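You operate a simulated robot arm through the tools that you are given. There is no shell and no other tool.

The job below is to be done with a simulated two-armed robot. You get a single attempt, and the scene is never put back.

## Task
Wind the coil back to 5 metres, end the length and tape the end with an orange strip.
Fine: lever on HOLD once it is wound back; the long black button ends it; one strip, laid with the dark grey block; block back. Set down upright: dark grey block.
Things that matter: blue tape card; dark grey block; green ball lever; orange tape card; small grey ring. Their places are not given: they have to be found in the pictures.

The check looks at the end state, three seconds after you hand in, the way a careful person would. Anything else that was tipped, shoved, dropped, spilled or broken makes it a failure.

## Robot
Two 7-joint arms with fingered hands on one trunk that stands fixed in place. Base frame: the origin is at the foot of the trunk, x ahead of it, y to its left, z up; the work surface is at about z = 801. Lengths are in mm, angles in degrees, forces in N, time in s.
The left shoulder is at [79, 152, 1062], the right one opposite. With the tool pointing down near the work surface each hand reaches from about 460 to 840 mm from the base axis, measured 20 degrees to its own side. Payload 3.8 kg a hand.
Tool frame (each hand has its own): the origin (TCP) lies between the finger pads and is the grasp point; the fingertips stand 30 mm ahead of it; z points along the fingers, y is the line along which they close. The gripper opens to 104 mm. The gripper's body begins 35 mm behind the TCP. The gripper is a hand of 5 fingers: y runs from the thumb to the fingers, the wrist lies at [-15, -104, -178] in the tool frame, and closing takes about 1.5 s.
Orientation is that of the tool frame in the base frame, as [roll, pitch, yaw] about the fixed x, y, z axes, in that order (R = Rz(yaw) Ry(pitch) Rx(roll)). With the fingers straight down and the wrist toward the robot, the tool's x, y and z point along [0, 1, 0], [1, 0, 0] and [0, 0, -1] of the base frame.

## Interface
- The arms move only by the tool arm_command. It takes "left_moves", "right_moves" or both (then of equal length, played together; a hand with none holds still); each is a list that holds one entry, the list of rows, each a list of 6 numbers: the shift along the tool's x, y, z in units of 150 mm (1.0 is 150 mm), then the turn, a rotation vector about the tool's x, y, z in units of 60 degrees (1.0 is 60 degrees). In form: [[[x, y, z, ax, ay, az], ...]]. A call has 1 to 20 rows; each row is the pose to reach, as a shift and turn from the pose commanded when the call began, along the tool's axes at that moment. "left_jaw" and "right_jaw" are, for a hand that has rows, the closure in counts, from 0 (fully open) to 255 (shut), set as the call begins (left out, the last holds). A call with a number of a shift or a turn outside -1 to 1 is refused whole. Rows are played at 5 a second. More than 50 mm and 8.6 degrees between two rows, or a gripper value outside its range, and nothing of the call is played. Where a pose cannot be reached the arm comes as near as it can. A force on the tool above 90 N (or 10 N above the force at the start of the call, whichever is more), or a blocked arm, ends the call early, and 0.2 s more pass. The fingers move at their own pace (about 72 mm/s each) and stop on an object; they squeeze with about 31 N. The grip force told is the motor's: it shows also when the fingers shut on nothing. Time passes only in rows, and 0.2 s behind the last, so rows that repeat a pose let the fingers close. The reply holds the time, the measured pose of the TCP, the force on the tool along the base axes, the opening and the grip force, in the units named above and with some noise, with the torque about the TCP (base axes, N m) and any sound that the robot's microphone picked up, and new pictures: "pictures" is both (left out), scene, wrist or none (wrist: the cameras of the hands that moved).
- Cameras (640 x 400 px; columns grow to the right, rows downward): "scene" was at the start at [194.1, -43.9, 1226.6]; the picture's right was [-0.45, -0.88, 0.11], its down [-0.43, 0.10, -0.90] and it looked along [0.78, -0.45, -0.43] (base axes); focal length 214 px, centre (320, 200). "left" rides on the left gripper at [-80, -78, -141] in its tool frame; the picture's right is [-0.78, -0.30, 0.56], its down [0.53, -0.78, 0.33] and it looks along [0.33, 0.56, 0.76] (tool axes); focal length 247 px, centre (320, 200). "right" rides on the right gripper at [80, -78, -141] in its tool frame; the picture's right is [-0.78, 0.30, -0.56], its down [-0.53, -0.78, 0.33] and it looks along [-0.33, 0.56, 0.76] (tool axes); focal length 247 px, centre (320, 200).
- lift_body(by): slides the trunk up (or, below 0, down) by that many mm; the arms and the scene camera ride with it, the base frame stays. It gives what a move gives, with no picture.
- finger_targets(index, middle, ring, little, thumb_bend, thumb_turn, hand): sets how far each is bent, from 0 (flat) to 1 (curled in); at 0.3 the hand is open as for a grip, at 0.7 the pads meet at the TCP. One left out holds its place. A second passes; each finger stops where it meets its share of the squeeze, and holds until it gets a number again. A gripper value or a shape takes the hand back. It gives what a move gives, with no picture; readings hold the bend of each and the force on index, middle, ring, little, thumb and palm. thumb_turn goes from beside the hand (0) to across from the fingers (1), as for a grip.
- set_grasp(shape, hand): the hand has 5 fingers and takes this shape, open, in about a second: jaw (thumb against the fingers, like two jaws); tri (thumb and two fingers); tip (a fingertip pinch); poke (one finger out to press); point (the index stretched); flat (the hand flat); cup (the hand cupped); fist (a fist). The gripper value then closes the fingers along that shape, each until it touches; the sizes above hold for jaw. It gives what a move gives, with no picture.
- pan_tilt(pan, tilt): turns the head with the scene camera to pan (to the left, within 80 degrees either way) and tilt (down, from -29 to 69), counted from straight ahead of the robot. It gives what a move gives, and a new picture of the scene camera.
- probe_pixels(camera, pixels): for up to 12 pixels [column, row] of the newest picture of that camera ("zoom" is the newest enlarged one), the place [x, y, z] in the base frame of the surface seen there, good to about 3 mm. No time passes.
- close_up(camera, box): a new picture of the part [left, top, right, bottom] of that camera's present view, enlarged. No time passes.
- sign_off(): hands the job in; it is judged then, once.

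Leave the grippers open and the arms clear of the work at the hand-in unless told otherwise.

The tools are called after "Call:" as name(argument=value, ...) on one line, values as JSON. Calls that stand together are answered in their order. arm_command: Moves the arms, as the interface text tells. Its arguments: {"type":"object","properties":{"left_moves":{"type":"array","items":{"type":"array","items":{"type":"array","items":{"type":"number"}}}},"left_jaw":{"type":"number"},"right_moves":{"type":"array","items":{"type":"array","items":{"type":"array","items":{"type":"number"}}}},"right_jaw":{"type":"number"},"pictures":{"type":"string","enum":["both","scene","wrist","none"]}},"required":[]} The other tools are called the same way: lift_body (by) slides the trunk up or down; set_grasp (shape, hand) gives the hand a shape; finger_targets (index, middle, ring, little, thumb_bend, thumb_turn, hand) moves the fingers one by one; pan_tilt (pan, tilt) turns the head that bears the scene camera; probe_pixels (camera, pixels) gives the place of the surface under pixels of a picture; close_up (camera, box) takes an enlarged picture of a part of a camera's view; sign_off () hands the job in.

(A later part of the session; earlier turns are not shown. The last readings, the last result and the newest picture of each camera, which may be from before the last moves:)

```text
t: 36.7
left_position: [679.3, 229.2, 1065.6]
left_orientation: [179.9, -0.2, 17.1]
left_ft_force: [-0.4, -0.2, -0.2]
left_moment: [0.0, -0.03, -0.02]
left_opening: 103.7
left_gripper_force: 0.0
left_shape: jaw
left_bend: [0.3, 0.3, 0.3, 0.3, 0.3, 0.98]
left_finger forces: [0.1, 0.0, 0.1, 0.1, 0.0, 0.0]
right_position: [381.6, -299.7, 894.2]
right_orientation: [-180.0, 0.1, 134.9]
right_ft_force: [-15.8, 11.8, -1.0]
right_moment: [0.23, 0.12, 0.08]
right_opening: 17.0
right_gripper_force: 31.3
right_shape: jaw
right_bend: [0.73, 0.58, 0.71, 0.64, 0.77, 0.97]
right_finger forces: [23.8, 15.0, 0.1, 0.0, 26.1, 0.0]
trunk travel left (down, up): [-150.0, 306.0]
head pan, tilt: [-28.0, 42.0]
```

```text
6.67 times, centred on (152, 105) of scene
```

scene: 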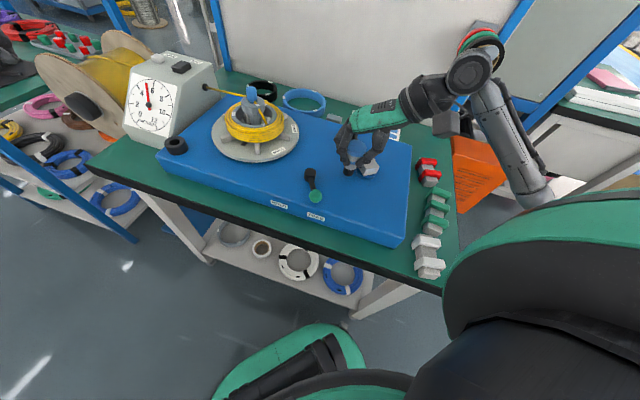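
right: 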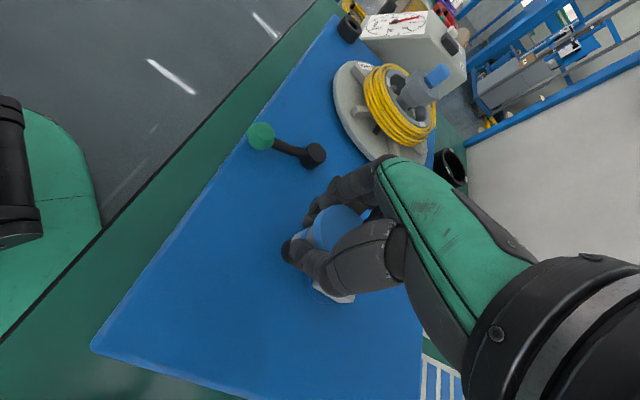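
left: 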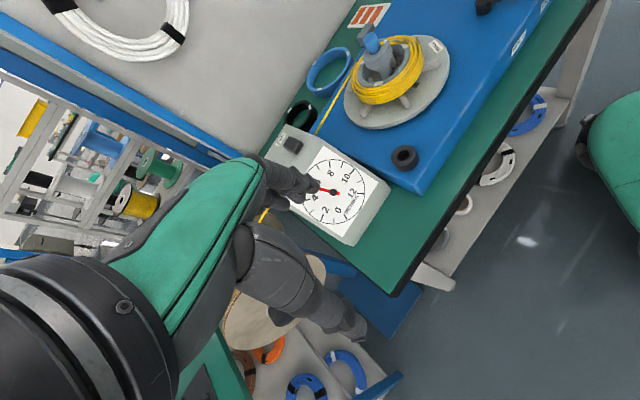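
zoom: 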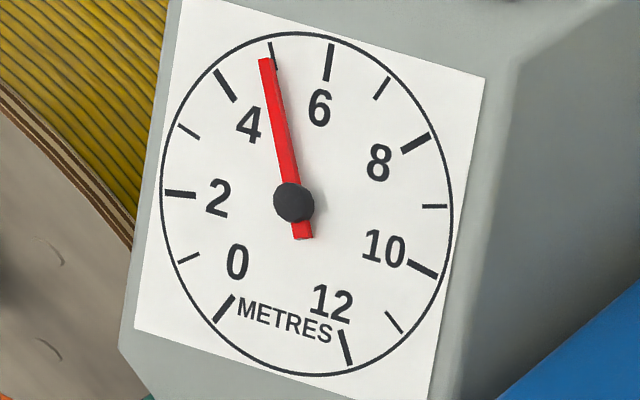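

Both views agree at 5.0 m within a few centimetres. I open the right hand in place, then lift it straight up.

Call:
arm_command(right_moves=[[[0, 0, 0, 0, 0, 0], [0, 0, 0, 0, 0, 0], [0, 0, 0, 0, 0, 0], [0, 0, 0, 0, 0, 0], [0, 0, 0, 0, 0, 0], [0, 0, 0, 0, 0, 0], [0, 0, 0, 0, 0, 0], [0, 0, 0, 0, 0, 0]]], right_jaw=0, pictures="wrist")

Call:
arm_command(right_moves=[[[0, 0, -0.1, 0, 0, 0], [0, 0, -0.25, 0, 0, 0], [0, 0, -0.5, 0, 0, 0], [0, 0, -0.75, 0, 0, 0], [0, 0, -1, 0, 0, 0]]])

Call:
close_up(camera="left", box=[328, 160, 396, 228])

```text
t: 38.5
left_position: [681.1, 229.0, 1064.2]
left_orientation: [180.0, 0.0, 17.0]
left_ft_force: [-0.6, 0.2, 0.1]
left_moment: [0.0, -0.01, -0.01]
left_opening: 103.8
left_gripper_force: 0.0
left_shape: jaw
left_bend: [0.3, 0.3, 0.3, 0.3, 0.3, 0.98]
left_finger forces: [0.1, 0.0, 0.0, 0.1, 0.0, 0.1]
right_position: [385.7, -301.2, 893.4]
right_orientation: [180.0, 0.0, 135.0]
right_ft_force: [-0.1, 0.5, 0.4]
right_moment: [0.05, 0.0, -0.04]
right_opening: 103.5
right_gripper_force: 0.1
right_shape: jaw
right_bend: [0.3, 0.3, 0.3, 0.3, 0.3, 0.98]
right_finger forces: [0.1, 0.0, 0.1, 0.0, 0.0, 0.0]
trunk travel left (down, up): [-150.0, 306.0]
head pan, tilt: [-28.0, 42.0]
```

right: 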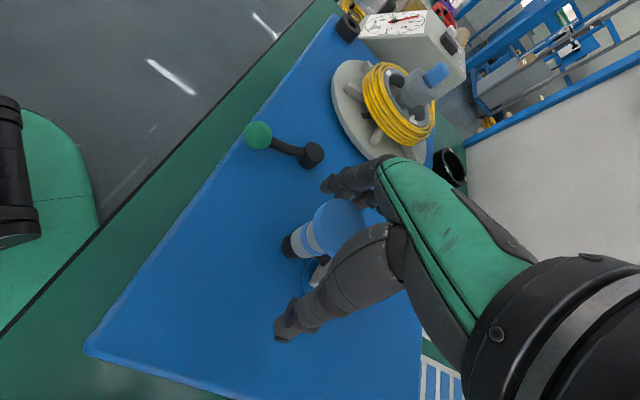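

```text
t: 39.7
left_position: [680.8, 228.9, 1064.4]
left_orientation: [180.0, 0.0, 17.1]
left_ft_force: [-0.1, -0.2, -0.1]
left_moment: [0.0, -0.01, 0.0]
left_opening: 103.9
left_gripper_force: 0.0
left_shape: jaw
left_bend: [0.3, 0.3, 0.3, 0.3, 0.3, 0.98]
left_finger forces: [0.0, 0.0, 0.1, 0.1, 0.0, 0.0]
right_position: [383.3, -301.6, 1045.1]
right_orientation: [180.0, 0.0, 135.1]
right_ft_force: [0.1, 0.8, -0.6]
right_moment: [-0.02, -0.02, -0.02]
right_opening: 103.6
right_gripper_force: 0.1
right_shape: jaw
right_bend: [0.3, 0.3, 0.3, 0.3, 0.3, 0.98]
right_finger forces: [0.1, 0.0, 0.0, 0.0, 0.0, 0.1]
trunk travel left (down, up): [-150.0, 306.0]
head pan, tilt: [-28.0, 42.0]
```

scene: 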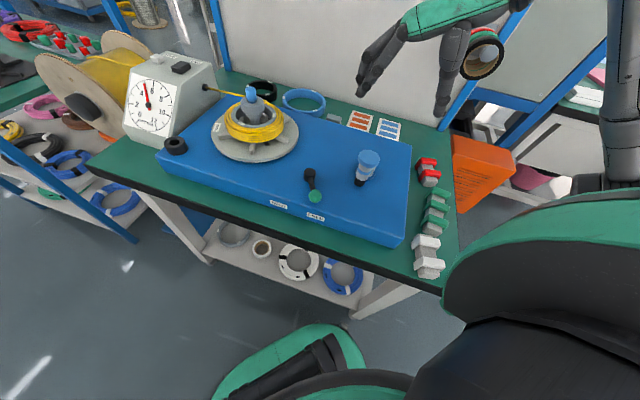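
right: 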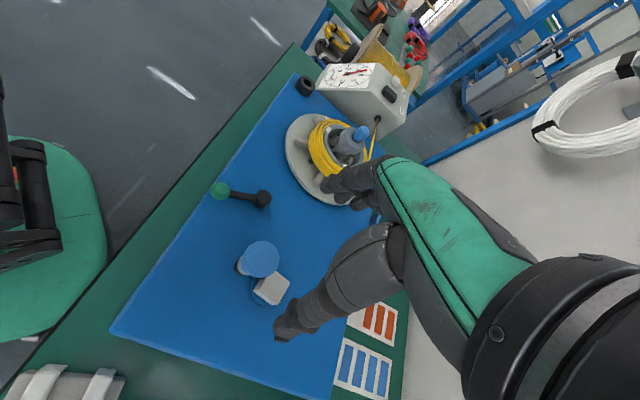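

```text
5.88 times, centred on (362, 194) of left
```

zoom: 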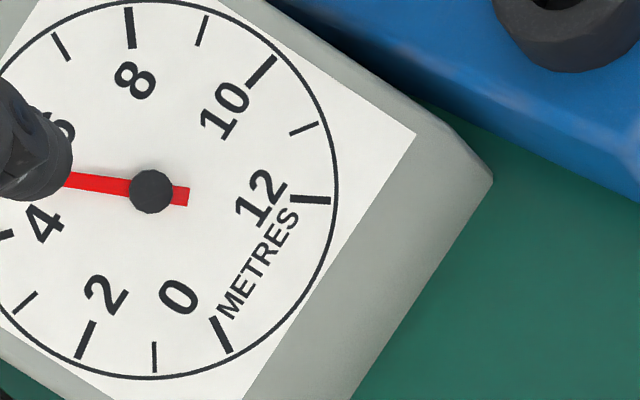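

Reading is still 5.0. Next is the lever. I enlarge the lever in the right and scene views and probe it.

Call:
close_up(camera="right", box=[195, 165, 285, 225])

Call:
probe_pixels(camera="right", pixels=[[220, 190], [213, 190], [228, 190], [220, 183], [220, 197], [240, 195], [262, 198], [235, 194], [250, 197]])

Call:
close_up(camera="scene", box=[260, 160, 340, 225])

Call:
probe_pixels(camera="zoom", pixels=[[440, 275], [425, 290], [460, 290], [440, 310], [400, 115], [420, 200], [150, 310], [440, 390]])

```text
6.67 times, centred on (240, 195) of right
```

zoom: 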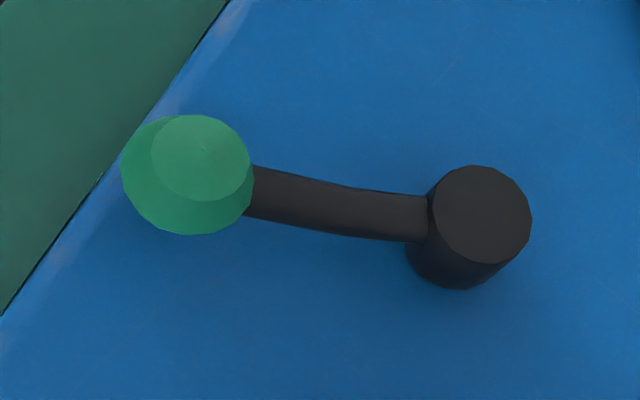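

```text
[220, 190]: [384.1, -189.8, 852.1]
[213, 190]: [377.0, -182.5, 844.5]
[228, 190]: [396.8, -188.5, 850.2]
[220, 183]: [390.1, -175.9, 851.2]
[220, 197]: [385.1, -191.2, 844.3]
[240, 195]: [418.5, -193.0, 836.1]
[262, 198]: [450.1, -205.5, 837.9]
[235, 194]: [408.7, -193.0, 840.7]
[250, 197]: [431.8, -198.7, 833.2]
```

```text
6.15 times, centred on (300, 192) of scene
```

zoom: 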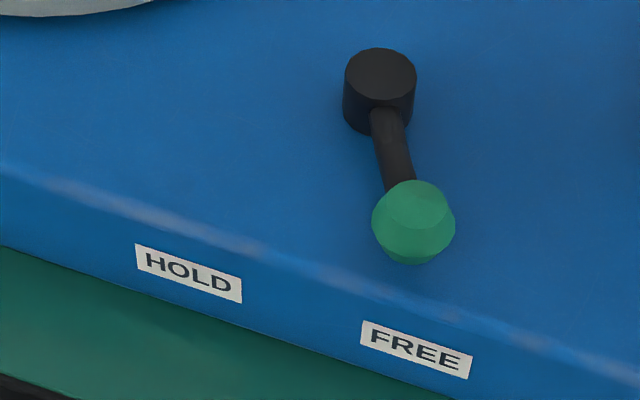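

```text
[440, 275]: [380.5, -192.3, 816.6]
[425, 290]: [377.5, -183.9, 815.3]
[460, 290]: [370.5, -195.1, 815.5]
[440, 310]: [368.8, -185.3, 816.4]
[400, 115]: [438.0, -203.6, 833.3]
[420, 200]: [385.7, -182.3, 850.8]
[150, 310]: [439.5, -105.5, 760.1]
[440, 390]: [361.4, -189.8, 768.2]
```

Ball centre is about (386,-184,838), 28 mm wide, pivot (450,-205), lever angle ≈162°. I bring the right hand above the ball with its closing line along the lever's swing (yaw 160).

Call:
arm_command(right_moves=[[[0.135, 0.142, 0, 0, 0, -0.104], [0.271, 0.283, 0, 0, 0, -0.208], [0.406, 0.425, 0.1, 0, 0, -0.313], [0.5415, 0.567, 0.3, 0, 0, -0.417], [0.5415, 0.567, 0.5, 0, 0, -0.417], [0.5415, 0.567, 0.5, 0, 0, -0.417]]], right_jaw=0)

```text
t: 41.1
left_position: [681.3, 227.2, 1063.9]
left_orientation: [180.0, -0.1, 17.0]
left_ft_force: [0.5, -0.3, -1.0]
left_moment: [0.03, 0.04, 0.01]
left_opening: 103.5
left_gripper_force: 0.0
left_shape: jaw
left_bend: [0.3, 0.3, 0.3, 0.3, 0.3, 0.98]
left_finger forces: [0.0, 0.1, 0.1, 0.0, 0.1, 0.0]
right_position: [386.5, -184.1, 967.4]
right_orientation: [-180.0, 0.1, 160.1]
right_ft_force: [-0.7, -0.2, 0.6]
right_moment: [-0.02, 0.02, 0.03]
right_opening: 103.9
right_gripper_force: 0.0
right_shape: jaw
right_bend: [0.3, 0.3, 0.3, 0.3, 0.3, 0.98]
right_finger forces: [0.0, 0.0, 0.0, 0.2, 0.0, 0.1]
trunk travel left (down, up): [-150.0, 306.0]
head pan, tilt: [-28.0, 42.0]
```

scene: 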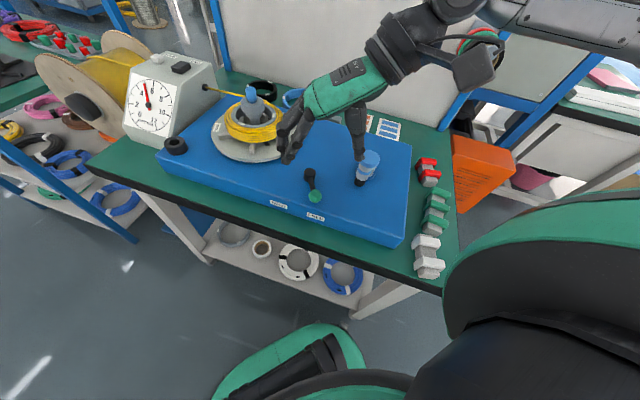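
right: 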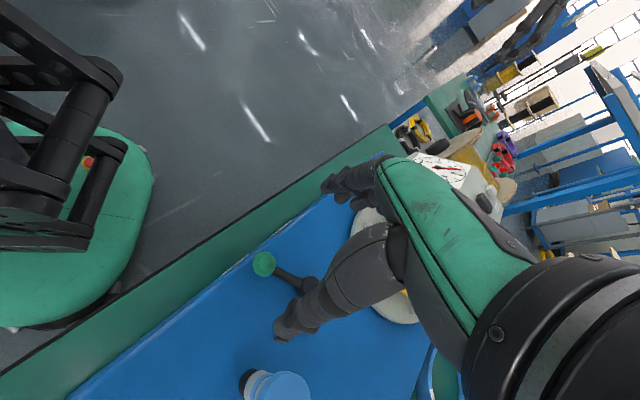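

Reachable. I lower the open hand to z≈851 around the ball.

Call:
arm_command(right_moves=[[[0, 0, 0.2, 0, 0, 0], [0, 0, 0.4, 0, 0, 0], [0, 0, 0.55, 0, 0, 0], [0, 0, 0.68, 0, 0, 0], [0, 0, 0.77, 0, 0, 0], [0, 0, 0.77, 0, 0, 0]]], right_jaw=0)

Call:
close_up(camera="right", box=[220, 150, 420, 350])

Call:
close_up(camera="scene", box=[260, 100, 400, 230])

```text
t: 42.5
left_position: [681.2, 228.7, 1063.2]
left_orientation: [-179.9, 0.0, 16.9]
left_ft_force: [0.0, -0.4, 0.3]
left_moment: [0.04, -0.04, -0.02]
left_opening: 104.0
left_gripper_force: 0.0
left_shape: jaw
left_bend: [0.3, 0.3, 0.3, 0.3, 0.3, 0.98]
left_finger forces: [0.1, 0.0, 0.0, 0.0, 0.0, 0.1]
right_position: [387.4, -184.6, 852.3]
right_orientation: [179.9, 0.0, 160.0]
right_ft_force: [0.8, 0.8, -0.3]
right_moment: [0.02, -0.02, 0.01]
right_opening: 103.8
right_gripper_force: 0.0
right_shape: jaw
right_bend: [0.3, 0.3, 0.3, 0.3, 0.3, 0.98]
right_finger forces: [0.0, 0.1, 0.1, 0.0, 0.0, 0.0]
trunk travel left (down, up): [-150.0, 306.0]
head pan, tilt: [-28.0, 42.0]
```

scene: 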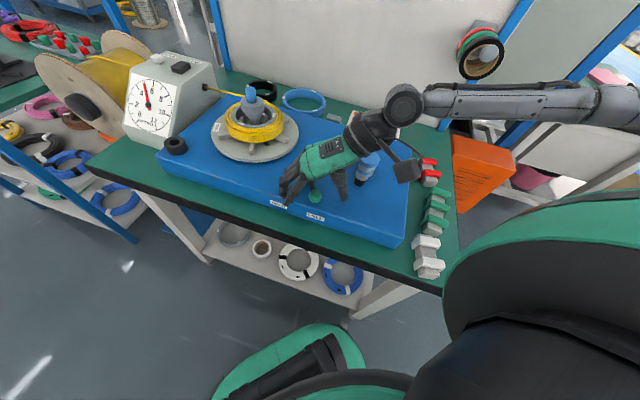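
right: 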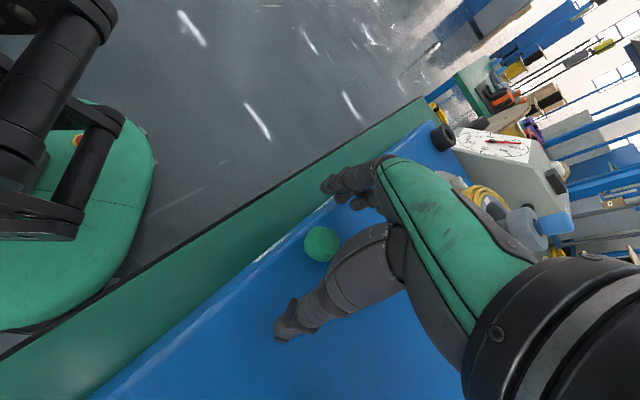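

```text
2.00 times, centred on (320, 250) of right
```

zoom: 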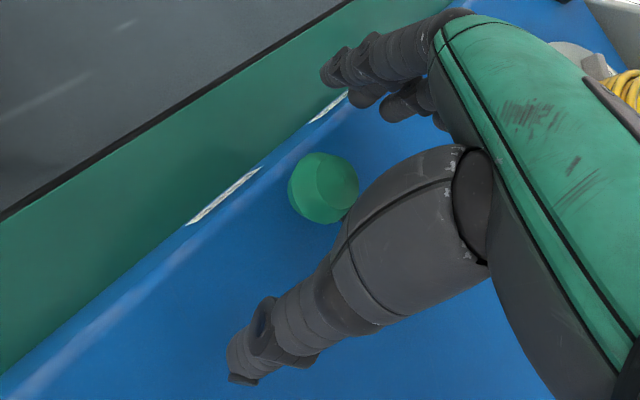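

```text
3.08 times, centred on (330, 165) of scene
```

zoom: 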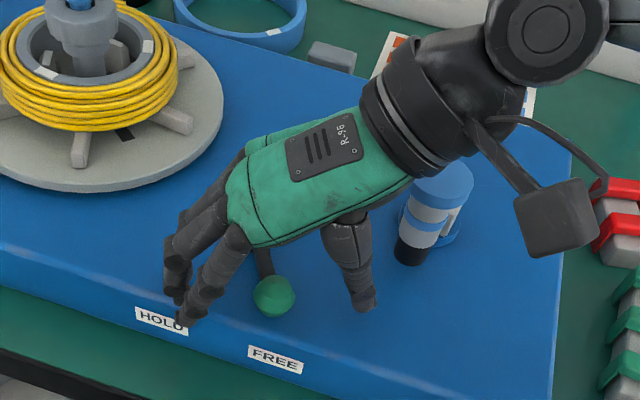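

The ball lies between thumb and fingers. I close on it.

Call:
arm_command(right_moves=[[[0, 0, 0, 0, 0, 0], [0, 0, 0, 0, 0, 0], [0, 0, 0, 0, 0, 0], [0, 0, 0, 0, 0, 0], [0, 0, 0, 0, 0, 0], [0, 0, 0, 0, 0, 0], [0, 0, 0, 0, 0, 0], [0, 0, 0, 0, 0, 0]]], right_jaw=230)

Call:
close_up(camera="scene", box=[260, 100, 400, 230])

Call:
close_up(camera="right", box=[220, 150, 420, 350])

```text
t: 44.3
left_position: [682.5, 227.8, 1061.8]
left_orientation: [-180.0, 0.1, 16.9]
left_ft_force: [0.0, 0.9, 0.0]
left_moment: [0.02, 0.01, -0.01]
left_opening: 104.1
left_gripper_force: 0.0
left_shape: jaw
left_bend: [0.3, 0.3, 0.3, 0.3, 0.3, 0.98]
left_finger forces: [0.0, 0.1, 0.0, 0.0, 0.1, 0.0]
right_position: [387.2, -184.4, 851.7]
right_orientation: [-179.8, -0.1, 160.0]
right_ft_force: [-1.9, 2.8, -13.5]
right_moment: [0.03, -0.01, 0.14]
right_opening: 15.5
right_gripper_force: 31.1
right_shape: jaw
right_bend: [0.73, 0.61, 0.61, 0.66, 0.74, 1.0]
right_finger forces: [14.4, 7.6, 4.5, 0.1, 26.9, 0.0]
trunk travel left (down, up): [-150.0, 306.0]
head pan, tilt: [-28.0, 42.0]
```

scene: 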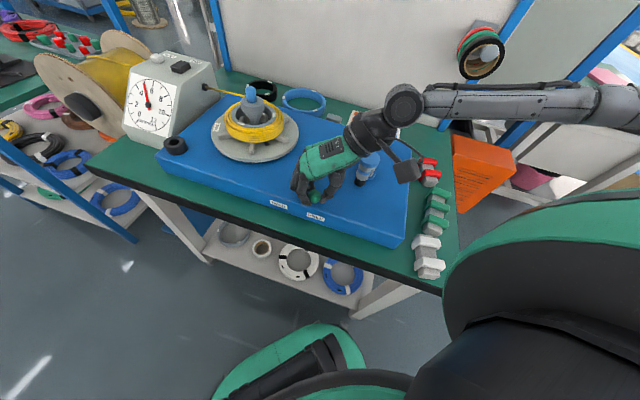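
right: 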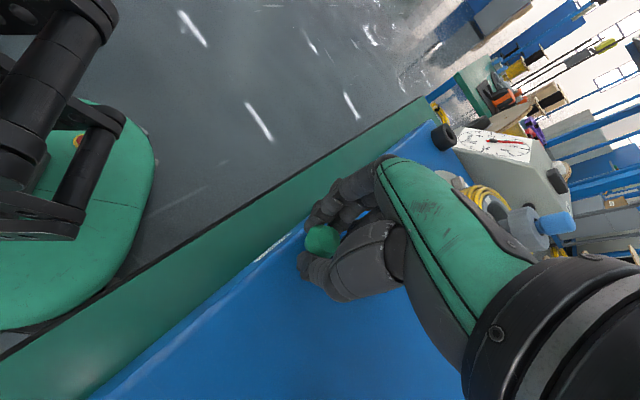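

```text
3.08 times, centred on (330, 165) of scene
```

zoom: 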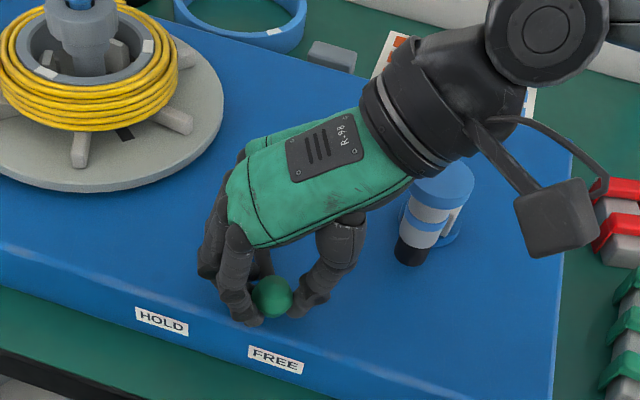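

```text
2.00 times, centred on (320, 250) of right
```

zoom: 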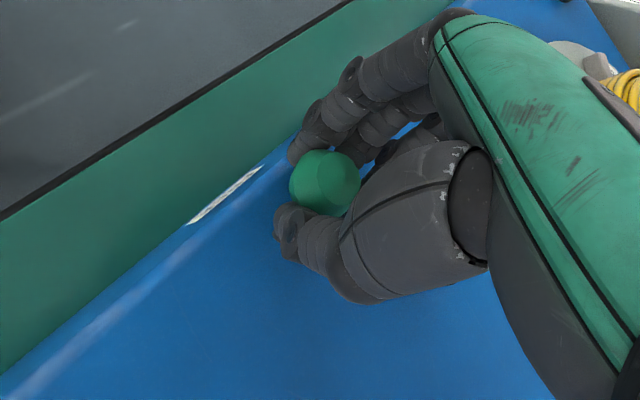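

Held (thumb 27 N, three fingers). I swing the ball around the pivot from 162° to 106°, turning the hand 20° along.

Call:
arm_command(right_moves=[[[-0.0014, 0.054, 0, 0, 0, 0.0417], [-0.0094, 0.1073, 0, 0, 0, 0.0833], [-0.0238, 0.1593, 0, 0, 0, 0.125], [-0.0445, 0.2092, 0, 0, 0, 0.1667], [-0.071, 0.2561, 0, 0, 0, 0.2083], [-0.1032, 0.2995, 0, 0, 0, 0.25], [-0.1403, 0.3387, 0, 0, 0, 0.2917], [-0.1819, 0.373, 0, 0, 0, 0.3333], [-0.1819, 0.373, 0, 0, 0, 0.3333]]])

Call:
close_up(camera="scene", box=[240, 100, 380, 230])

Call:
close_up(camera="right", box=[220, 150, 420, 350])

```text
t: 46.3
left_position: [682.6, 227.9, 1063.3]
left_orientation: [-179.9, 0.1, 17.0]
left_ft_force: [-0.3, -0.2, 0.1]
left_moment: [0.01, 0.03, -0.01]
left_opening: 103.4
left_gripper_force: 0.1
left_shape: jaw
left_bend: [0.3, 0.3, 0.3, 0.3, 0.3, 0.98]
left_finger forces: [0.0, 0.1, 0.1, 0.0, 0.0, 0.0]
right_position: [432.7, -140.4, 850.6]
right_orientation: [-179.9, -0.1, 140.1]
right_ft_force: [-0.5, -5.4, -16.1]
right_moment: [-0.24, -0.02, -0.23]
right_opening: 13.7
right_gripper_force: 31.3
right_shape: jaw
right_bend: [0.73, 0.72, 0.71, 0.66, 0.76, 0.96]
right_finger forces: [14.9, 12.8, 0.1, 0.0, 28.7, 0.0]
trunk travel left (down, up): [-150.0, 306.0]
head pan, tilt: [-28.0, 42.0]
```

scene: 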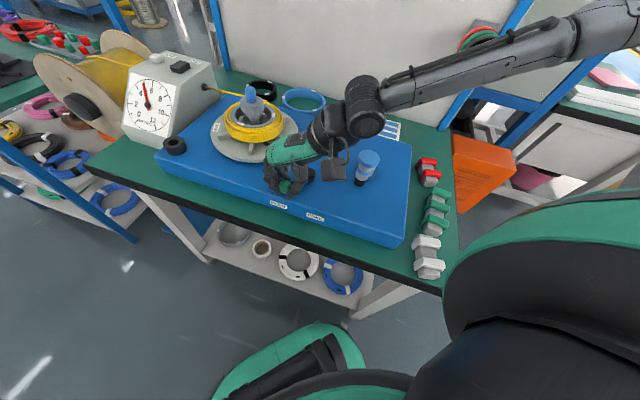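
right: 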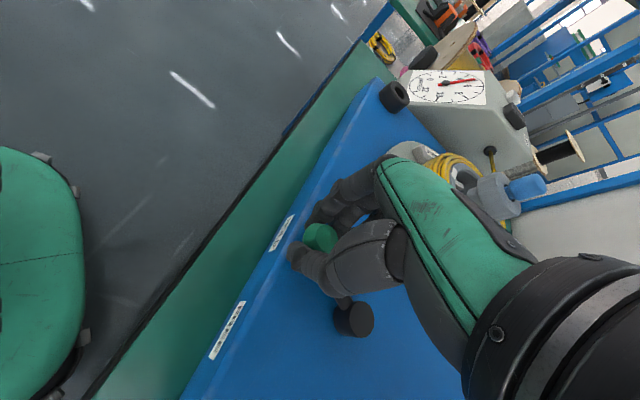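

```text
3.08 times, centred on (310, 165) of scene
```

zoom: 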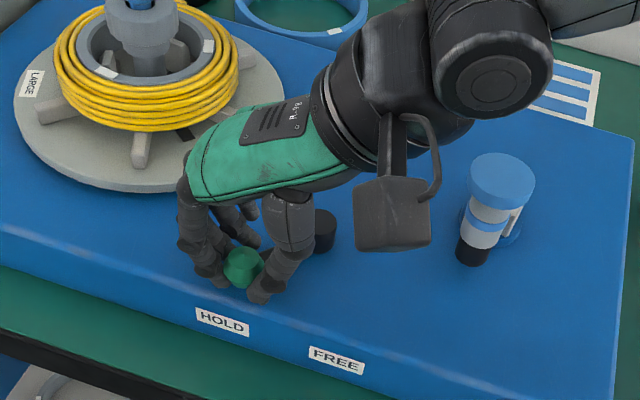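

```text
2.00 times, centred on (320, 250) of right
```

zoom: 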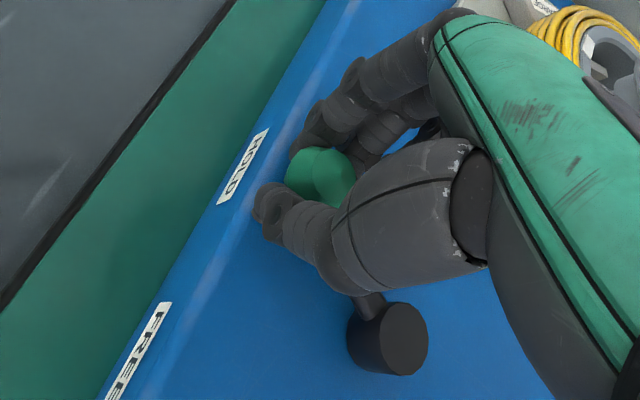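

The lever went along to the HOLD side. I probe the ball at right-view (320,237) to see its angle.

Call:
probe_pixels(camera="right", pixels=[[320, 237], [312, 238], [322, 230], [353, 320], [328, 240]])

Call:
probe_pixels(camera="scene", pixels=[[288, 186], [285, 188], [290, 184], [276, 204], [316, 217]])

```text
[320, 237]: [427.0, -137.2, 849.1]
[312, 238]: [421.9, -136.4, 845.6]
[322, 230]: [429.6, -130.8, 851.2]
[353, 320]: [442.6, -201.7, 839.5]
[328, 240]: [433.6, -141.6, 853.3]
```

```text
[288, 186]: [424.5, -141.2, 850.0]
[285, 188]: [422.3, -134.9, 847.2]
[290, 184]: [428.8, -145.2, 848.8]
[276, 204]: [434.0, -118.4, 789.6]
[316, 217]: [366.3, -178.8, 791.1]
```

Ball angle is about 107°; no stop is felt yet. I push another 8° to find the end stop.

Call:
arm_command(right_moves=[[[-0.0095, 0.012, 0, 0, 0, 0], [-0.019, 0.024, 0, 0, 0, 0], [-0.029, 0.036, 0, 0, 0, 0], [-0.0388, 0.0479, 0, 0, 0, 0], [-0.0388, 0.0479, 0, 0, 0, 0]]], pictures="wrist")

Call:
close_up(camera="right", box=[220, 150, 420, 350])

Call:
probe_pixels(camera="right", pixels=[[320, 237], [312, 238], [322, 230], [353, 320], [328, 240]])

```text
t: 47.5
left_position: [680.5, 227.3, 1065.2]
left_orientation: [180.0, -0.1, 17.1]
left_ft_force: [0.1, 0.0, 0.1]
left_moment: [0.03, 0.0, -0.03]
left_opening: 103.7
left_gripper_force: 0.2
left_shape: jaw
left_bend: [0.3, 0.3, 0.3, 0.3, 0.3, 0.98]
left_finger forces: [0.0, 0.1, 0.1, 0.0, 0.1, 0.0]
right_position: [438.1, -138.9, 851.1]
right_orientation: [-179.9, -0.2, 140.0]
right_ft_force: [-23.0, -6.5, -19.3]
right_moment: [-0.22, 0.32, 0.02]
right_opening: 13.4
right_gripper_force: 31.1
right_shape: jaw
right_bend: [0.73, 0.72, 0.71, 0.66, 0.75, 0.95]
right_finger forces: [14.6, 6.2, 0.0, 0.0, 35.7, 0.0]
trunk travel left (down, up): [-150.0, 306.0]
head pan, tilt: [-28.0, 42.0]
```

right: 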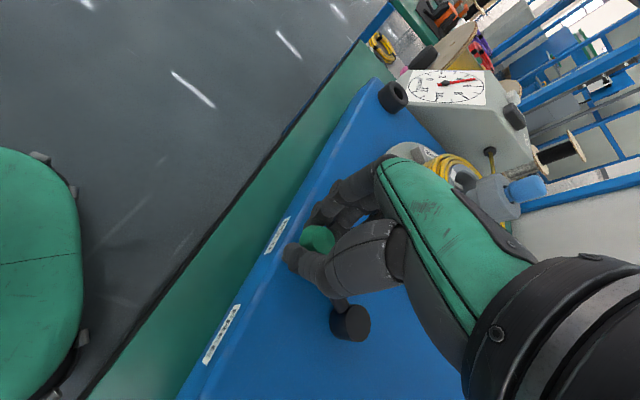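

```text
2.00 times, centred on (320, 250) of right
```

zoom: 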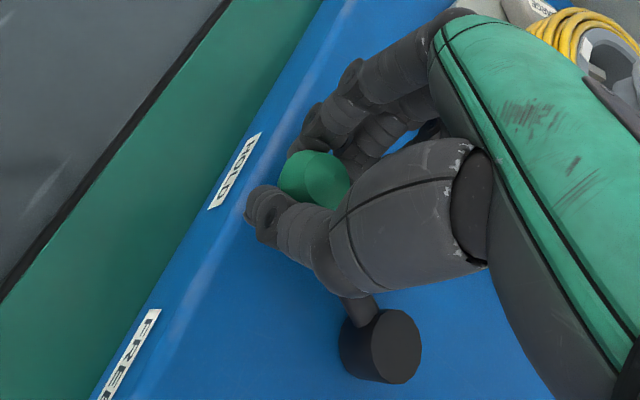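

```text
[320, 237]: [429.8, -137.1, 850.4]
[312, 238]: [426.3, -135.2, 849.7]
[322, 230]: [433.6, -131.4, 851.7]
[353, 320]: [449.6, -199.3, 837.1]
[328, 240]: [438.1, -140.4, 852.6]
```

23 N against motion: the stop at HOLD is reached (ball ≈105°). I open the hand and lift it clear.

Call:
arm_command(right_moves=[[[0, 0, 0, 0, 0, 0], [0, 0, 0, 0, 0, 0], [0, 0, 0, 0, 0, 0], [0, 0, 0, 0, 0, 0], [0, 0, 0, 0, 0, 0], [0, 0, 0, 0, 0, 0], [0, 0, 0, 0, 0, 0], [0, 0, 0, 0, 0, 0]]], right_jaw=0, pictures="none")

Call:
arm_command(right_moves=[[[0, 0, -0.1, 0, 0, 0], [0, 0, -0.3, 0, 0, 0], [0, 0, -0.55, 0, 0, 0], [0, 0, -0.8, 0, 0, 0], [0, 0, -1, 0, 0, 0]]])

Call:
close_up(camera="scene", box=[240, 100, 380, 230])

Call:
close_up(camera="left", box=[328, 160, 396, 228])

```text
t: 49.3
left_position: [680.8, 228.7, 1063.8]
left_orientation: [-179.9, 0.0, 17.0]
left_ft_force: [-0.2, 0.0, 0.3]
left_moment: [0.01, 0.02, 0.01]
left_opening: 104.0
left_gripper_force: 0.1
left_shape: jaw
left_bend: [0.3, 0.3, 0.3, 0.3, 0.3, 0.98]
left_finger forces: [0.1, 0.0, 0.0, 0.0, 0.1, 0.0]
right_position: [440.5, -137.9, 851.6]
right_orientation: [-179.9, 0.0, 139.9]
right_ft_force: [0.4, 0.1, -0.1]
right_moment: [-0.02, 0.04, 0.04]
right_opening: 103.7
right_gripper_force: 0.1
right_shape: jaw
right_bend: [0.3, 0.3, 0.3, 0.3, 0.3, 0.98]
right_finger forces: [0.0, 0.1, 0.1, 0.0, 0.0, 0.0]
trunk travel left (down, up): [-150.0, 306.0]
head pan, tilt: [-28.0, 42.0]
```

```text
t: 50.5
left_position: [682.3, 229.2, 1065.4]
left_orientation: [180.0, 0.0, 17.1]
left_ft_force: [0.1, 0.5, 0.9]
left_moment: [-0.03, -0.02, 0.04]
left_opening: 104.0
left_gripper_force: 0.0
left_shape: jaw
left_bend: [0.3, 0.3, 0.3, 0.3, 0.3, 0.98]
left_finger forces: [0.0, 0.1, 0.0, 0.0, 0.0, 0.0]
right_position: [440.7, -136.4, 1006.1]
right_orientation: [180.0, 0.0, 140.0]
right_ft_force: [1.1, -0.5, 0.3]
right_moment: [0.0, 0.0, 0.0]
right_opening: 103.6
right_gripper_force: 0.0
right_shape: jaw
right_bend: [0.3, 0.3, 0.3, 0.3, 0.3, 0.98]
right_finger forces: [0.0, 0.1, 0.0, 0.1, 0.1, 0.1]
trunk travel left (down, up): [-150.0, 306.0]
head pan, tilt: [-28.0, 42.0]
```

scene: 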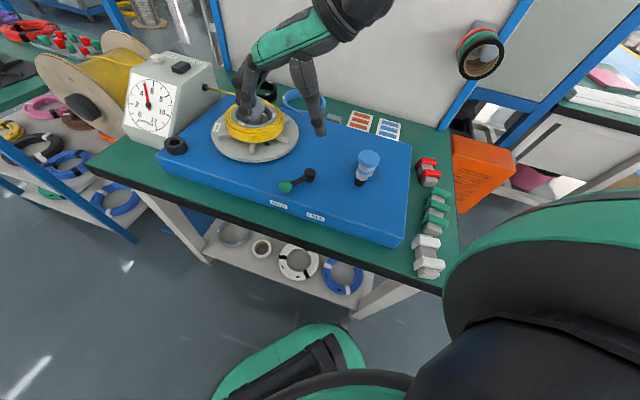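
right: 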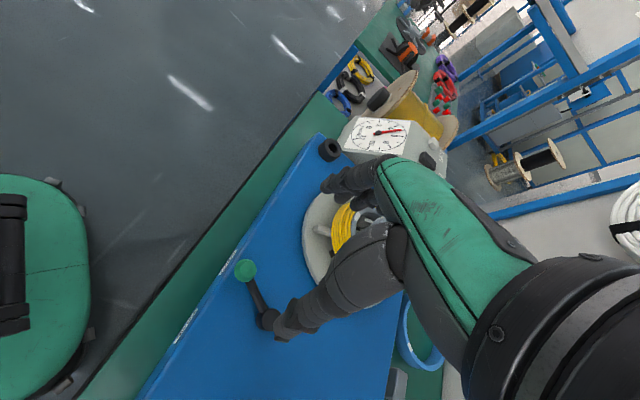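

```text
3.08 times, centred on (310, 165) of scene
```

zoom: 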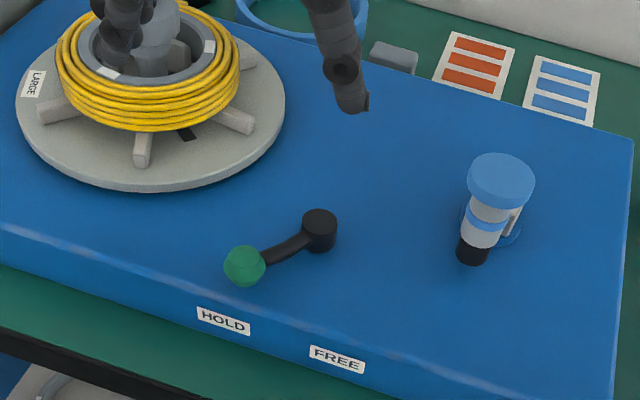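

```text
5.88 times, centred on (362, 194) of left
```

zoom: 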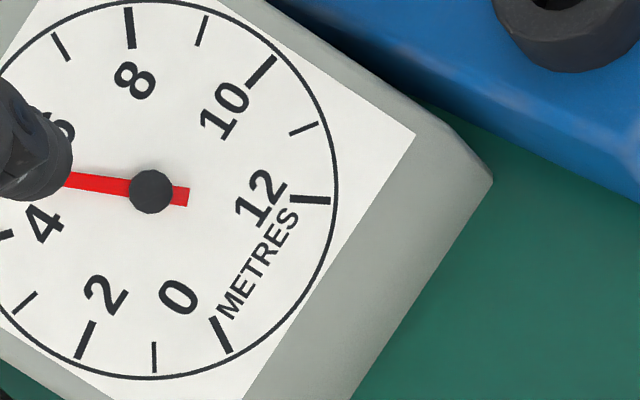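

Lever is on HOLD, dial still 5.0. Next the long black END button. I enlarge the box top in the scene and left views and probe it.

Call:
close_up(camera="scene", box=[135, 45, 225, 105])

Call:
probe_pixels(camera="zoom", pixels=[[330, 155], [300, 150], [360, 160], [330, 140], [335, 180], [155, 90], [250, 130], [430, 200], [230, 60], [520, 170], [400, 110], [470, 290]])

Call:
close_up(camera="left", box=[260, 120, 330, 180])

```text
6.67 times, centred on (180, 75) of scene
```

zoom: 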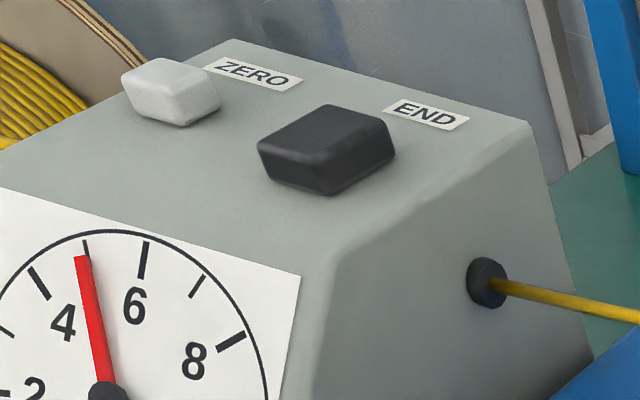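

```text
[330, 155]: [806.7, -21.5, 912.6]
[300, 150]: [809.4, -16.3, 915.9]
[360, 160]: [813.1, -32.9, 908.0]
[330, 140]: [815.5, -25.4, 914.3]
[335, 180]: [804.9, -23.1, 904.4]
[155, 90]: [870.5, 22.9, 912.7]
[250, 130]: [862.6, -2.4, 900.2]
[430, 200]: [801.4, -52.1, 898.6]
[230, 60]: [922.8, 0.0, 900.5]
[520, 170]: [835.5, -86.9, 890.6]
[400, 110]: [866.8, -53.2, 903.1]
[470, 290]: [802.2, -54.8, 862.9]
```

```text
6.67 times, centred on (295, 150) of left
```

zoom: 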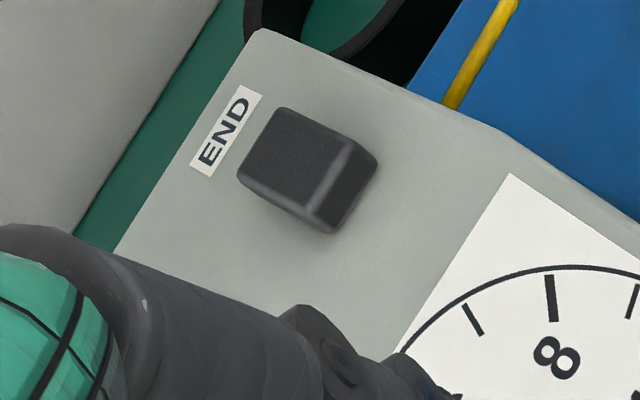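

The END button's top is near (815,-25,914), the box top at z≈900. I'll press it with the left index finger: first the "poke" shape, then bring the left hand round in front of the box, high above it.

Call:
set_grasp(hand="left", shape="poke")

Call:
arm_command(left_moves=[[[-0.064, 0.12, -0.053, 0, 0, -0.133], [-0.129, 0.24, -0.107, 0, 0, -0.267], [-0.193, 0.359, -0.16, 0, 0, -0.4], [-0.258, 0.479, -0.214, 0, 0, -0.533], [-0.322, 0.599, -0.267, 0, 0, -0.667]]], pictures="none")

Call:
arm_command(left_moves=[[[-0.134, 0.087, 0, 0, 0, -0.11], [-0.268, 0.174, 0, 0, 0, -0.22], [-0.403, 0.262, 0, 0, 0, -0.33], [-0.537, 0.349, 0, 0, 0, -0.44], [-0.671, 0.436, 0, 0, 0, -0.55], [-0.671, 0.436, 0, 0, 0, -0.55]]], pictures="both")

```text
t: 51.4
left_position: [681.1, 228.1, 1064.2]
left_orientation: [-179.9, 0.0, 17.1]
left_ft_force: [-0.6, 0.4, -0.5]
left_moment: [0.0, -0.03, 0.02]
left_opening: 0.0
left_gripper_force: 0.1
left_shape: poke
left_bend: [0.7, 0.7, 0.99, 0.99, 1.0, 1.0]
left_finger forces: [0.1, 0.0, 0.0, 0.1, 0.0, 0.1]
right_position: [440.9, -137.4, 1004.3]
right_orientation: [180.0, 0.0, 140.0]
right_ft_force: [-0.1, -0.2, -0.3]
right_moment: [0.0, 0.0, 0.02]
right_opening: 103.4
right_gripper_force: 0.0
right_shape: jaw
right_bend: [0.3, 0.3, 0.3, 0.3, 0.3, 0.98]
right_finger forces: [0.0, 0.0, 0.1, 0.0, 0.0, 0.0]
trunk travel left (down, up): [-150.0, 306.0]
head pan, tilt: [-28.0, 42.0]
```

```text
t: 52.6
left_position: [662.3, 129.1, 1104.0]
left_orientation: [179.9, 0.0, 57.1]
left_ft_force: [-1.1, -0.3, -0.2]
left_moment: [-0.02, 0.01, -0.01]
left_opening: 0.0
left_gripper_force: 0.0
left_shape: poke
left_bend: [0.7, 0.7, 0.99, 0.99, 1.0, 1.0]
left_finger forces: [0.0, 0.2, 0.0, 0.0, 0.0, 0.1]
right_position: [441.0, -137.8, 1003.7]
right_orientation: [179.9, 0.0, 140.0]
right_ft_force: [0.6, -0.4, 0.0]
right_moment: [-0.01, 0.0, 0.0]
right_opening: 103.8
right_gripper_force: 0.1
right_shape: jaw
right_bend: [0.3, 0.3, 0.3, 0.3, 0.3, 0.98]
right_finger forces: [0.0, 0.1, 0.1, 0.0, 0.1, 0.1]
trunk travel left (down, up): [-150.0, 306.0]
head pan, tilt: [-28.0, 42.0]
```

```text
t: 54.0
left_position: [661.8, 9.2, 1104.6]
left_orientation: [-179.9, 0.0, 90.1]
left_ft_force: [-1.0, -0.3, 0.0]
left_moment: [-0.02, 0.0, 0.03]
left_opening: 0.0
left_gripper_force: 0.0
left_shape: poke
left_bend: [0.7, 0.7, 0.99, 0.99, 1.0, 1.0]
left_finger forces: [0.0, 0.0, 0.0, 0.0, 0.0, 0.0]
right_position: [441.2, -137.4, 1004.4]
right_orientation: [-180.0, 0.0, 140.1]
right_ft_force: [0.0, 0.6, 0.4]
right_moment: [-0.02, 0.0, -0.01]
right_opening: 103.5
right_gripper_force: 0.0
right_shape: jaw
right_bend: [0.3, 0.3, 0.3, 0.3, 0.3, 0.98]
right_finger forces: [0.0, 0.1, 0.1, 0.0, 0.0, 0.0]
trunk travel left (down, up): [-150.0, 306.0]
head pan, tilt: [-28.0, 42.0]
```

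scene: 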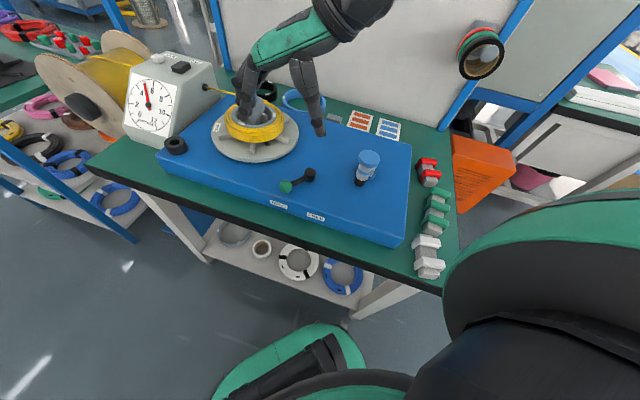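
left: 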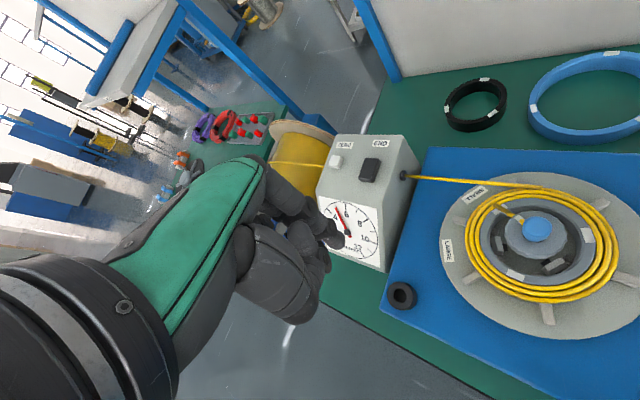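

In the poke shape the fingertips should be about 30 mm ahead of the TCP. I probe the index tip at (337,240) and the button at (371,170) in the left view.

Call:
close_up(camera="left", box=[290, 120, 430, 260])

Call:
probe_pixels(camera="left", pixels=[[337, 243], [330, 240], [340, 238], [322, 245], [372, 165], [370, 160], [374, 170], [366, 170], [337, 160]])

```text
2.86 times, centred on (360, 190) of left
```

zoom: 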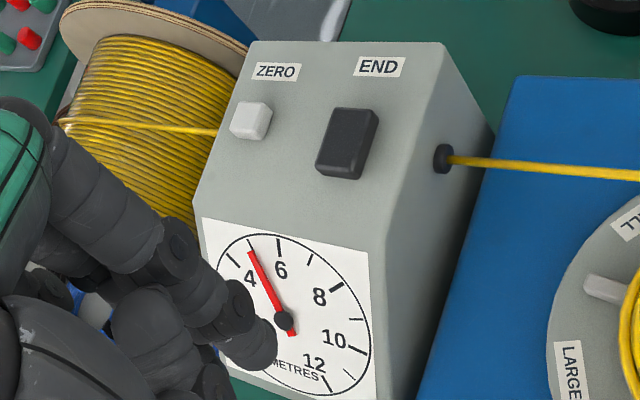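

```text
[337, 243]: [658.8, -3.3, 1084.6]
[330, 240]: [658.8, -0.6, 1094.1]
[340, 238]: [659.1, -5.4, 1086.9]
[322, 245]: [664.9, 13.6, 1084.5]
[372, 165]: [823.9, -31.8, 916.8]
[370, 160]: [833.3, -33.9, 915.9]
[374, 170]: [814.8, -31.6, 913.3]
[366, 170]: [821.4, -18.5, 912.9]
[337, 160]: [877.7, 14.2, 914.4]
```

Index/middle tips are at about (-4,-2,+29) in the tool frame; button centre ≈ (821,-27,916). I tilt the left hand 25° forward and move to a pre-press point about 45 mm above the button.

Call:
arm_command(left_moves=[[[-0.036, 0.165, 0.127, -0.07, 0, 0], [-0.071, 0.329, 0.253, -0.139, 0, 0], [-0.107, 0.494, 0.38, -0.208, 0, 0], [-0.142, 0.658, 0.507, -0.278, 0, 0], [-0.178, 0.823, 0.633, -0.347, 0, 0], [-0.213, 0.987, 0.76, -0.417, 0, 0], [-0.213, 0.987, 0.76, -0.417, 0, 0]]], pictures="both")

Call:
close_up(camera="scene", box=[120, 20, 260, 120])

Call:
close_up(camera="left", box=[260, 150, 430, 300])

```text
t: 55.6
left_position: [810.3, -21.2, 990.6]
left_orientation: [155.0, 0.0, 90.0]
left_ft_force: [0.1, -0.6, 0.5]
left_moment: [-0.01, 0.01, -0.04]
left_opening: 0.1
left_gripper_force: 0.0
left_shape: poke
left_bend: [0.7, 0.7, 0.99, 0.99, 1.0, 1.0]
left_finger forces: [0.0, 0.0, 0.0, 0.0, 0.1, 0.1]
right_position: [441.0, -136.9, 1005.0]
right_orientation: [180.0, 0.1, 140.0]
right_ft_force: [-0.3, 0.2, -0.1]
right_moment: [-0.01, -0.01, 0.01]
right_opening: 103.7
right_gripper_force: 0.0
right_shape: jaw
right_bend: [0.3, 0.3, 0.3, 0.3, 0.3, 0.98]
right_finger forces: [0.1, 0.1, 0.1, 0.1, 0.1, 0.1]
trunk travel left (down, up): [-150.0, 306.0]
head pan, tilt: [-28.0, 42.0]
```

scene: 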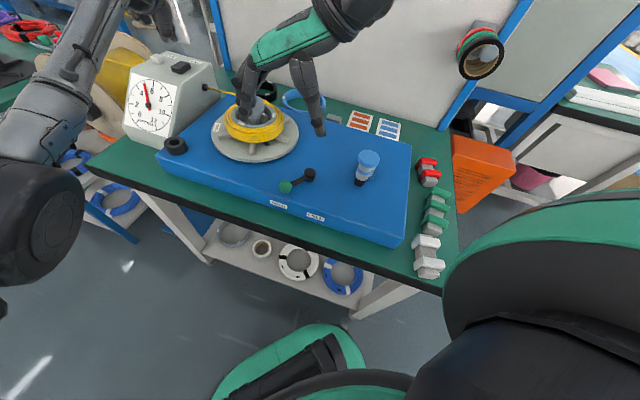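
left: 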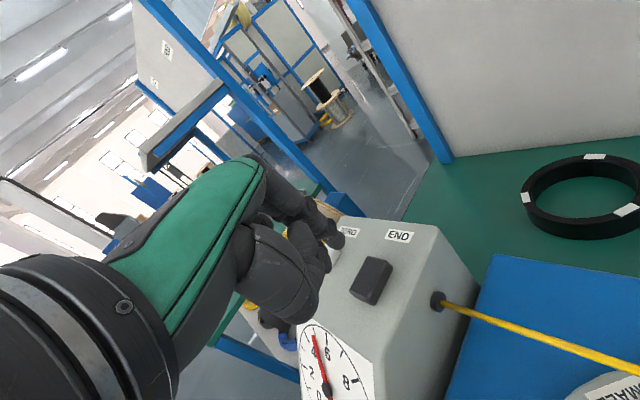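

```text
4.00 times, centred on (190, 70) of scene
```

zoom: 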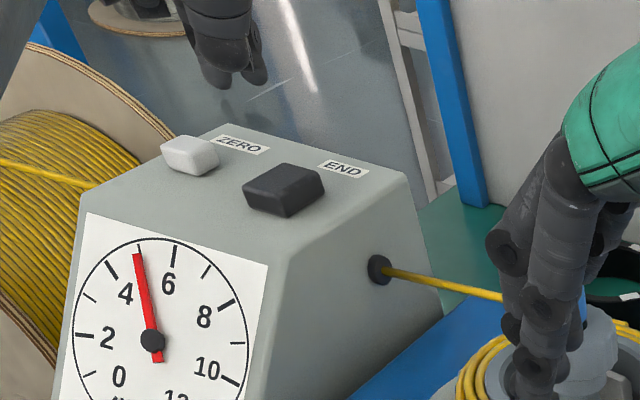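

```text
2.67 times, centred on (345, 225) of left
```

zoom: 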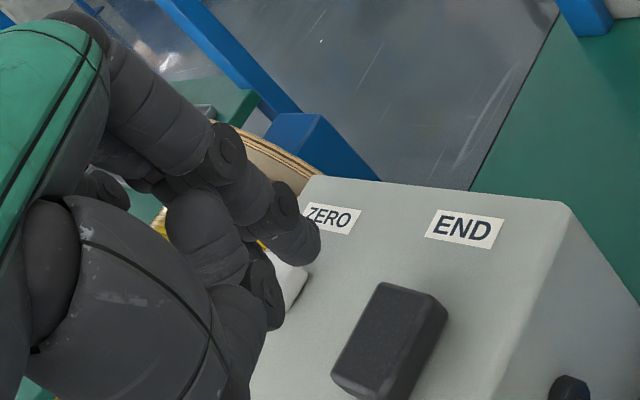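

The tip is above the box, apparently toward the ZERO side in this oblique view. I probe the tip and button positions again.

Call:
probe_pixels(camera="left", pixels=[[338, 241], [334, 236], [341, 237], [325, 245], [372, 275], [380, 265], [366, 290], [385, 270], [365, 262], [375, 282]])

Call:
probe_pixels(camera="scene", pixels=[[175, 40], [178, 38], [181, 38], [180, 68], [185, 66], [178, 72], [174, 66]])

```text
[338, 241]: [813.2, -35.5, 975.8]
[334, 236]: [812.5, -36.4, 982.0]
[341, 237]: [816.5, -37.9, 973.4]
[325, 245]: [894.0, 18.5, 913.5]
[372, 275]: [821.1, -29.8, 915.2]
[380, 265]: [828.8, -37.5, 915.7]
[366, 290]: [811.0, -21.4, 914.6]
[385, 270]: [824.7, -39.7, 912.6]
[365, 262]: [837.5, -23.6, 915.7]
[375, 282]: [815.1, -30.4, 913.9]
```

```text
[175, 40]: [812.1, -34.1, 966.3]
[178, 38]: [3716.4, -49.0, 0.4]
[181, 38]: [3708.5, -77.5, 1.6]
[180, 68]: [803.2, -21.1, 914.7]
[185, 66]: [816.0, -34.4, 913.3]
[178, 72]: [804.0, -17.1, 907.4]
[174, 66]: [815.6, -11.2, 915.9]
```

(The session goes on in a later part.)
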